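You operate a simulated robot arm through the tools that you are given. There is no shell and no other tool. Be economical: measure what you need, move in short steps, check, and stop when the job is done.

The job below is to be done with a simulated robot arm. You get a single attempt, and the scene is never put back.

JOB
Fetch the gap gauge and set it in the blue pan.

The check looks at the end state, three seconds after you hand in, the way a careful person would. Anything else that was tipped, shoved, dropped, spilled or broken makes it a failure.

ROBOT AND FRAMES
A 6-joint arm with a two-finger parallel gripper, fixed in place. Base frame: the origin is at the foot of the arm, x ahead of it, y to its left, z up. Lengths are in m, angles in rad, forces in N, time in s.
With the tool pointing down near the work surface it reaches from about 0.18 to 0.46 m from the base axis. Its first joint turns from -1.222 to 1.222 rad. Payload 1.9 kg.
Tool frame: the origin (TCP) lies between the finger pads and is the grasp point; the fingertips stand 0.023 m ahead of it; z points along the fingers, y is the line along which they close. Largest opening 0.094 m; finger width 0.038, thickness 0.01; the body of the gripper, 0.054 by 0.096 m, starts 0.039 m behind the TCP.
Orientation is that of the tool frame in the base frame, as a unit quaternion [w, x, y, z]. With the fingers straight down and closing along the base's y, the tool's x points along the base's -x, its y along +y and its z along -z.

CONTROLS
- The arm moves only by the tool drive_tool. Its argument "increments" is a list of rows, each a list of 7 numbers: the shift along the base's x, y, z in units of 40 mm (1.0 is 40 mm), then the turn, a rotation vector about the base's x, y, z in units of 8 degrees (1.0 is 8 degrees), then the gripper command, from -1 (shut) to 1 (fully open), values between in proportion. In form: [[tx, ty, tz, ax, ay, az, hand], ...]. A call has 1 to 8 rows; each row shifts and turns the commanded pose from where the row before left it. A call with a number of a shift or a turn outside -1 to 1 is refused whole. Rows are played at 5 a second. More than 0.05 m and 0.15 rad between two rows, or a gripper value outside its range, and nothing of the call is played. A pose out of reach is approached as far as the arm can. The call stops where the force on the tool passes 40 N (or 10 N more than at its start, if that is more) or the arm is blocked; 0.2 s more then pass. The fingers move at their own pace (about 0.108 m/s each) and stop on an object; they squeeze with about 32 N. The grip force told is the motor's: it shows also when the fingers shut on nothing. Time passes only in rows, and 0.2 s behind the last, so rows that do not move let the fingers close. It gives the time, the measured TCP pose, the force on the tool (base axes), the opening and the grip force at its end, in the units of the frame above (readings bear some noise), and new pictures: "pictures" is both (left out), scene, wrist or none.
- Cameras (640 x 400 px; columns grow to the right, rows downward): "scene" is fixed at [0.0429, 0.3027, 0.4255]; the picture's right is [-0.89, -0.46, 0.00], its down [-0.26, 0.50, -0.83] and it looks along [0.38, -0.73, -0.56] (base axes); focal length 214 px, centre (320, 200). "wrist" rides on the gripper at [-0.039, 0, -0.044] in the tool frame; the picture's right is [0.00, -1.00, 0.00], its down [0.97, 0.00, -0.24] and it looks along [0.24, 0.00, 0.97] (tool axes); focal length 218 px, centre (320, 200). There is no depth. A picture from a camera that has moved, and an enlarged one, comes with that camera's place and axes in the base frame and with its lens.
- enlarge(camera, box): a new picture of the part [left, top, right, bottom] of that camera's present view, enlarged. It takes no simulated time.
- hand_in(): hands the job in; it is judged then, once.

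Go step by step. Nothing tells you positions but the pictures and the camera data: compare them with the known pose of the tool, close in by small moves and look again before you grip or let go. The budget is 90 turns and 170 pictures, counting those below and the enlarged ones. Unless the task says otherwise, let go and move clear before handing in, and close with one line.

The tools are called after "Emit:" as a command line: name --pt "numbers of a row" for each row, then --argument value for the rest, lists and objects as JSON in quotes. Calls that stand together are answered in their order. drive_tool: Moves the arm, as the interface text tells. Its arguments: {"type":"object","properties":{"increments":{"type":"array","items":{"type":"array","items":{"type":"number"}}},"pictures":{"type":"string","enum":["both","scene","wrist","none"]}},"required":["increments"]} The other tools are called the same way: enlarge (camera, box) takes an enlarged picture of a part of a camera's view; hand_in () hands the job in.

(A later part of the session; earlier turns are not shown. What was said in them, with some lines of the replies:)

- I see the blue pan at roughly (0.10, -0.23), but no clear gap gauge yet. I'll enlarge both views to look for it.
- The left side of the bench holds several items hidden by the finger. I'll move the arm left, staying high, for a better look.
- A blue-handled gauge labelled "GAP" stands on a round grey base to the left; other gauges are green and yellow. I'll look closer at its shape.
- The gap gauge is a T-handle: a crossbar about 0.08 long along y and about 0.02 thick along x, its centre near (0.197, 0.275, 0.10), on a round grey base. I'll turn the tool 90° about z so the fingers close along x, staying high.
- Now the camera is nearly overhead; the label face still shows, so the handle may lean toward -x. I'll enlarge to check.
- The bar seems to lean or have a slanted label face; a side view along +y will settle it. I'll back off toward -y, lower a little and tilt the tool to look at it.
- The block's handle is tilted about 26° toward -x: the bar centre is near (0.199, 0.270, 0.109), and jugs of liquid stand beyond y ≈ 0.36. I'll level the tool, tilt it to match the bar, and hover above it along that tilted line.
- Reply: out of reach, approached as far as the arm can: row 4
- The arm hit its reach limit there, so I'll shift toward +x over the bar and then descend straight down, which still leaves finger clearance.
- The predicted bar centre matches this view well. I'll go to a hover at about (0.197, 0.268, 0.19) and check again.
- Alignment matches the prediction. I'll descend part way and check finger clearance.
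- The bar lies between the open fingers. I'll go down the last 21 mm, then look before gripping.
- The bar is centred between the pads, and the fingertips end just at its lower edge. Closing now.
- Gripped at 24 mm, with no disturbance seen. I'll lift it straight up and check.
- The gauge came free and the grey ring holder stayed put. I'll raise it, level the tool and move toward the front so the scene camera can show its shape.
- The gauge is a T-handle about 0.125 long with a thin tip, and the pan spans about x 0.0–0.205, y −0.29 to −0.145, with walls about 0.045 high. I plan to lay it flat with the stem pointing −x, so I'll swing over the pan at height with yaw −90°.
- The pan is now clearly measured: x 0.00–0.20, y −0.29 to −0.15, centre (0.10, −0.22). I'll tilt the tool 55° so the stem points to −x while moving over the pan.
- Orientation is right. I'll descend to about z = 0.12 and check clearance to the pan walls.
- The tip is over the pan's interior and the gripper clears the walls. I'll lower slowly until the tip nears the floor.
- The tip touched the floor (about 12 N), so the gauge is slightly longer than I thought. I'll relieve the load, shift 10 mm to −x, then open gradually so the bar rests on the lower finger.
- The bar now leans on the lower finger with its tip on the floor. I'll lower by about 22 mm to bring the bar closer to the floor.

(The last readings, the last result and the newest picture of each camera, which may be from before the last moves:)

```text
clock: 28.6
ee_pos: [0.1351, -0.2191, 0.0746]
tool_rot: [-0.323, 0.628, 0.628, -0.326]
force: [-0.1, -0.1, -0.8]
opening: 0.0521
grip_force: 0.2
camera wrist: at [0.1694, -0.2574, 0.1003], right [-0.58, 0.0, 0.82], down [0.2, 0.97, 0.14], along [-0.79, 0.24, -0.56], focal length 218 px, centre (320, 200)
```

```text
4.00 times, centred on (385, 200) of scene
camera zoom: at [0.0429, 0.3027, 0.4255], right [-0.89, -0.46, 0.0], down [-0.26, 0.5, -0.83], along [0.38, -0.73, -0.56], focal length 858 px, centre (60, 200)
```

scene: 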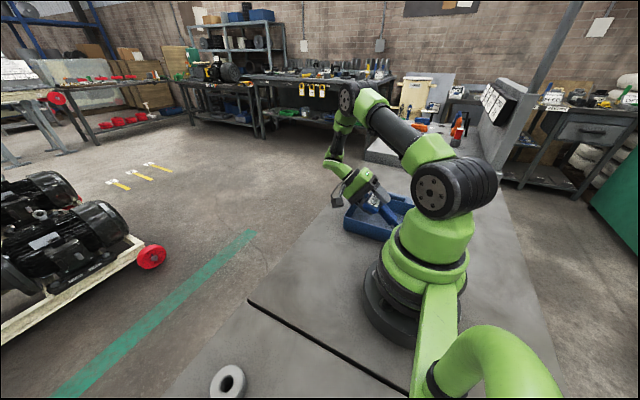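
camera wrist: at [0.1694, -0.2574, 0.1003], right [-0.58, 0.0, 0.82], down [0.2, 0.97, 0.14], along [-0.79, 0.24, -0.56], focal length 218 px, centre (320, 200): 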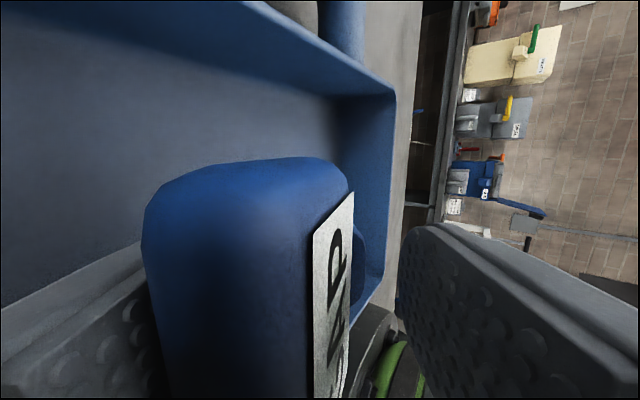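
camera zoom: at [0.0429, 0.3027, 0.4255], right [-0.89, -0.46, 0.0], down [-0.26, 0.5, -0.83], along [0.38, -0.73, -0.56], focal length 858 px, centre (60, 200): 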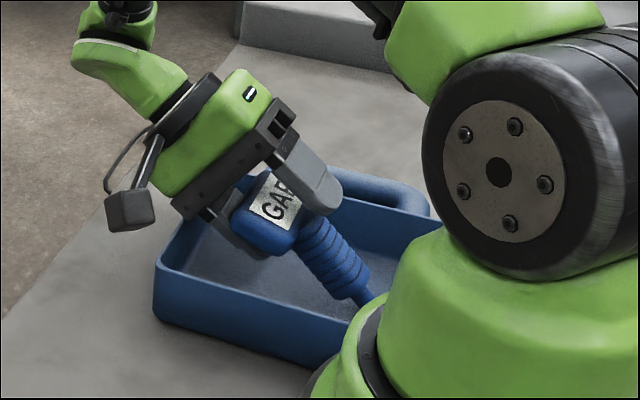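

The bar is low and resting on the lower finger. I'll draw the fingers back along the tool axis so it slides off gently.

Emit:
drive_tool --pt "0.205 0 0.1425 0 0 0 0.1" --pt "0.205 0 0.1425 0 0 0 0.1" --pt "0.205 0 0.1425 0 0 0 0.1"

Emit:
enlarge --camera "scene" --box '[330, 150, 440, 250]'

```text
clock: 29.4
ee_pos: [0.1616, -0.2189, 0.092]
tool_rot: [-0.324, 0.629, 0.628, -0.325]
force: [0.9, 0.9, -0.5]
opening: 0.0521
grip_force: 0.6
camera wrist: at [0.1944, -0.2571, 0.1175], right [-0.58, 0.0, 0.82], down [0.2, 0.97, 0.14], along [-0.79, 0.24, -0.56], focal length 218 px, centre (320, 200)
```

scene: 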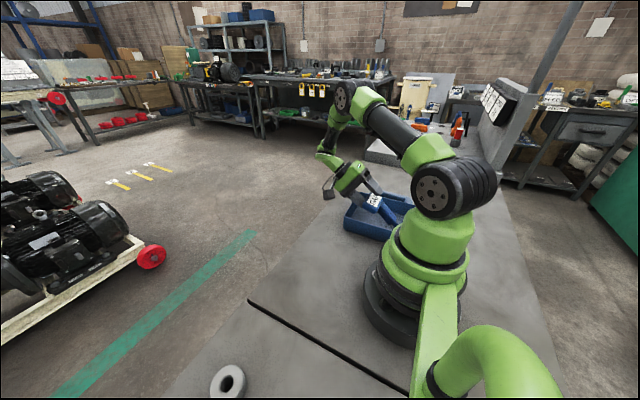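
wrist: 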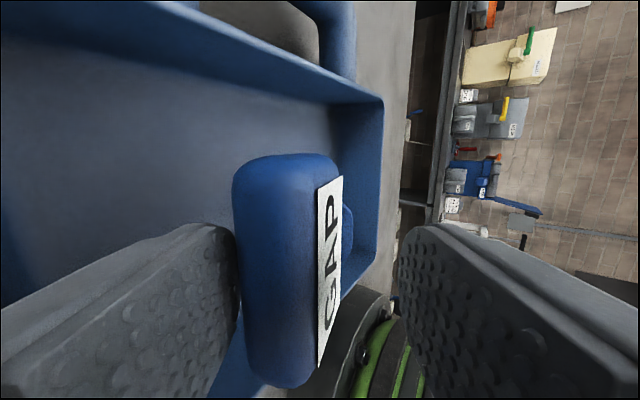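

```text
4.00 times, centred on (385, 200) of scene
camera zoom: at [0.0429, 0.3027, 0.4255], right [-0.89, -0.46, 0.0], down [-0.26, 0.5, -0.83], along [0.38, -0.73, -0.56], focal length 858 px, centre (60, 200)
```

zoom: 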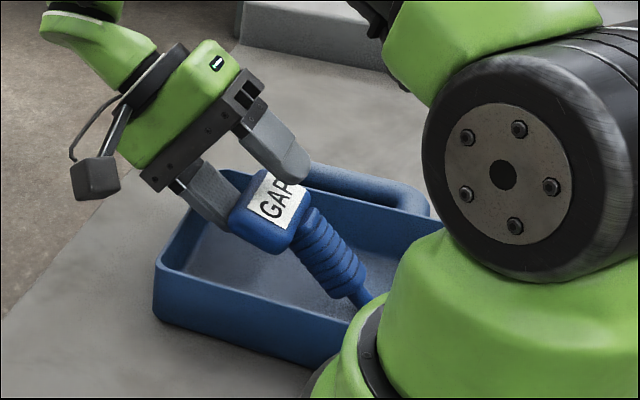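

Working as planned; the bar is near the end of the lower finger. I'll keep drawing back the same way.

Emit:
drive_tool --pt "0.205 0 0.1425 0 0 0 0.1" --pt "0.205 0 0.1425 0 0 0 0.1" --pt "0.205 0 0.1425 0 0 0 0.1" --pt "0.205 0 0.2 0 0 0 0.1" --pt "0 0 0 0 0 0 0.1"

Emit:
enlarge --camera "scene" --box '[330, 150, 440, 250]'

```text
clock: 30.6
ee_pos: [0.1925, -0.2188, 0.1154]
tool_rot: [-0.324, 0.628, 0.628, -0.325]
force: [0.1, 0.6, -1.0]
opening: 0.0518
grip_force: 0.0
camera wrist: at [0.2268, -0.2567, 0.1424], right [-0.58, 0.0, 0.82], down [0.2, 0.97, 0.14], along [-0.79, 0.24, -0.56], focal length 218 px, centre (320, 200)
```

scene: 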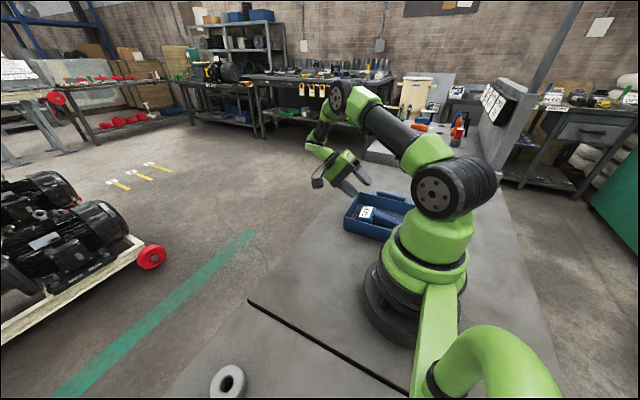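
wrist: 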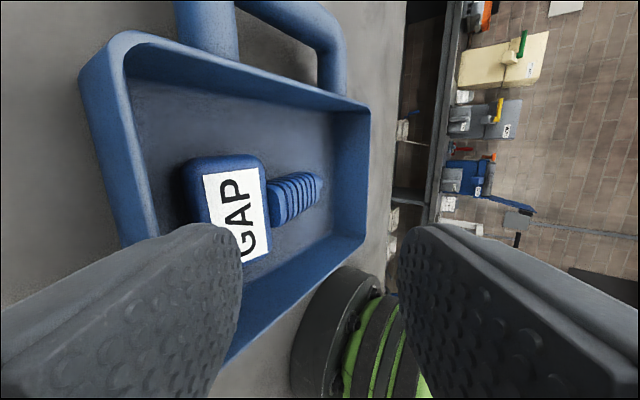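

```text
4.00 times, centred on (385, 200) of scene
camera zoom: at [0.0429, 0.3027, 0.4255], right [-0.89, -0.46, 0.0], down [-0.26, 0.5, -0.83], along [0.38, -0.73, -0.56], focal length 858 px, centre (60, 200)
```

zoom: 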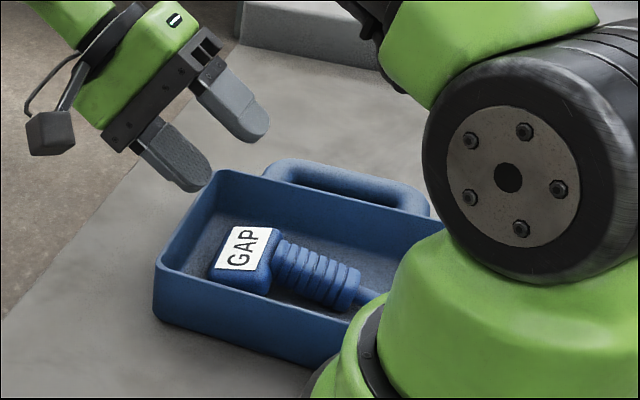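

The gauge lies flat inside the pan, label up, and the fingers are clear. I'll move up and away, then take a last look.

Emit:
drive_tool --pt "0.2 0 0.8 0 0 0 0.1" --pt "0.2 0 0.8 0 0 0 0.1" --pt "0 0 0.8 0 0 0 0.1" --pt "0 0 0 0 0 0 0.1"

Emit:
enlarge --camera "scene" --box '[330, 150, 440, 250]'

```text
clock: 31.6
ee_pos: [0.2092, -0.2176, 0.2129]
tool_rot: [-0.324, 0.628, 0.628, -0.326]
force: [-0.6, 0.8, -0.5]
opening: 0.052
grip_force: 0.1
camera wrist: at [0.2429, -0.2568, 0.2392], right [-0.58, 0.0, 0.82], down [0.2, 0.97, 0.14], along [-0.79, 0.24, -0.56], focal length 218 px, centre (320, 200)
```

scene: 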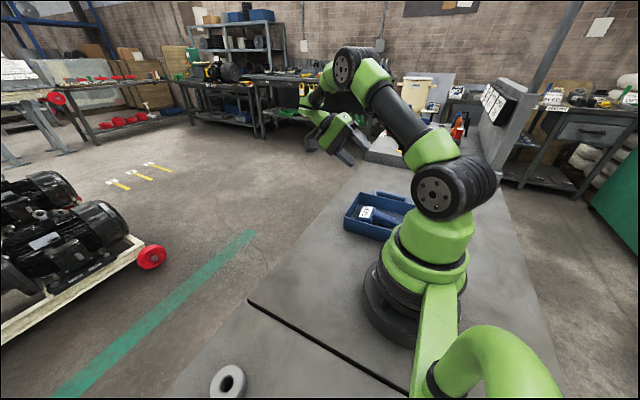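
wrist: 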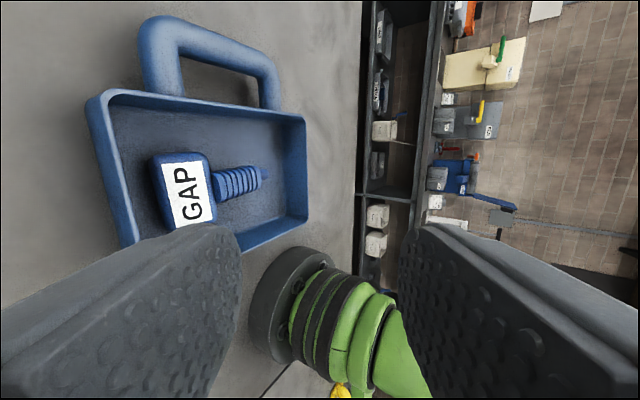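

```text
4.00 times, centred on (385, 200) of scene
camera zoom: at [0.0429, 0.3027, 0.4255], right [-0.89, -0.46, 0.0], down [-0.26, 0.5, -0.83], along [0.38, -0.73, -0.56], focal length 858 px, centre (60, 200)
```

zoom: 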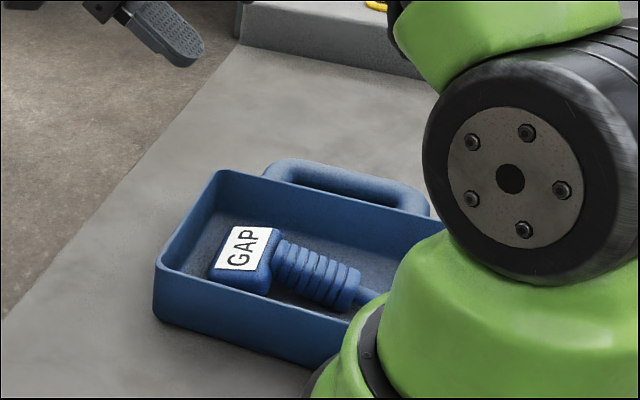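

The gauge rests flat in the blue pan, the holder and pan are where they were, and the arm is clear. I'm handing in.

Emit:
hand_in

```text
The job is handed in.
```

The gap gauge is lying flat in the blue pan, label up; I saw nothing else disturbed, the gripper is clear, and the job is handed in.
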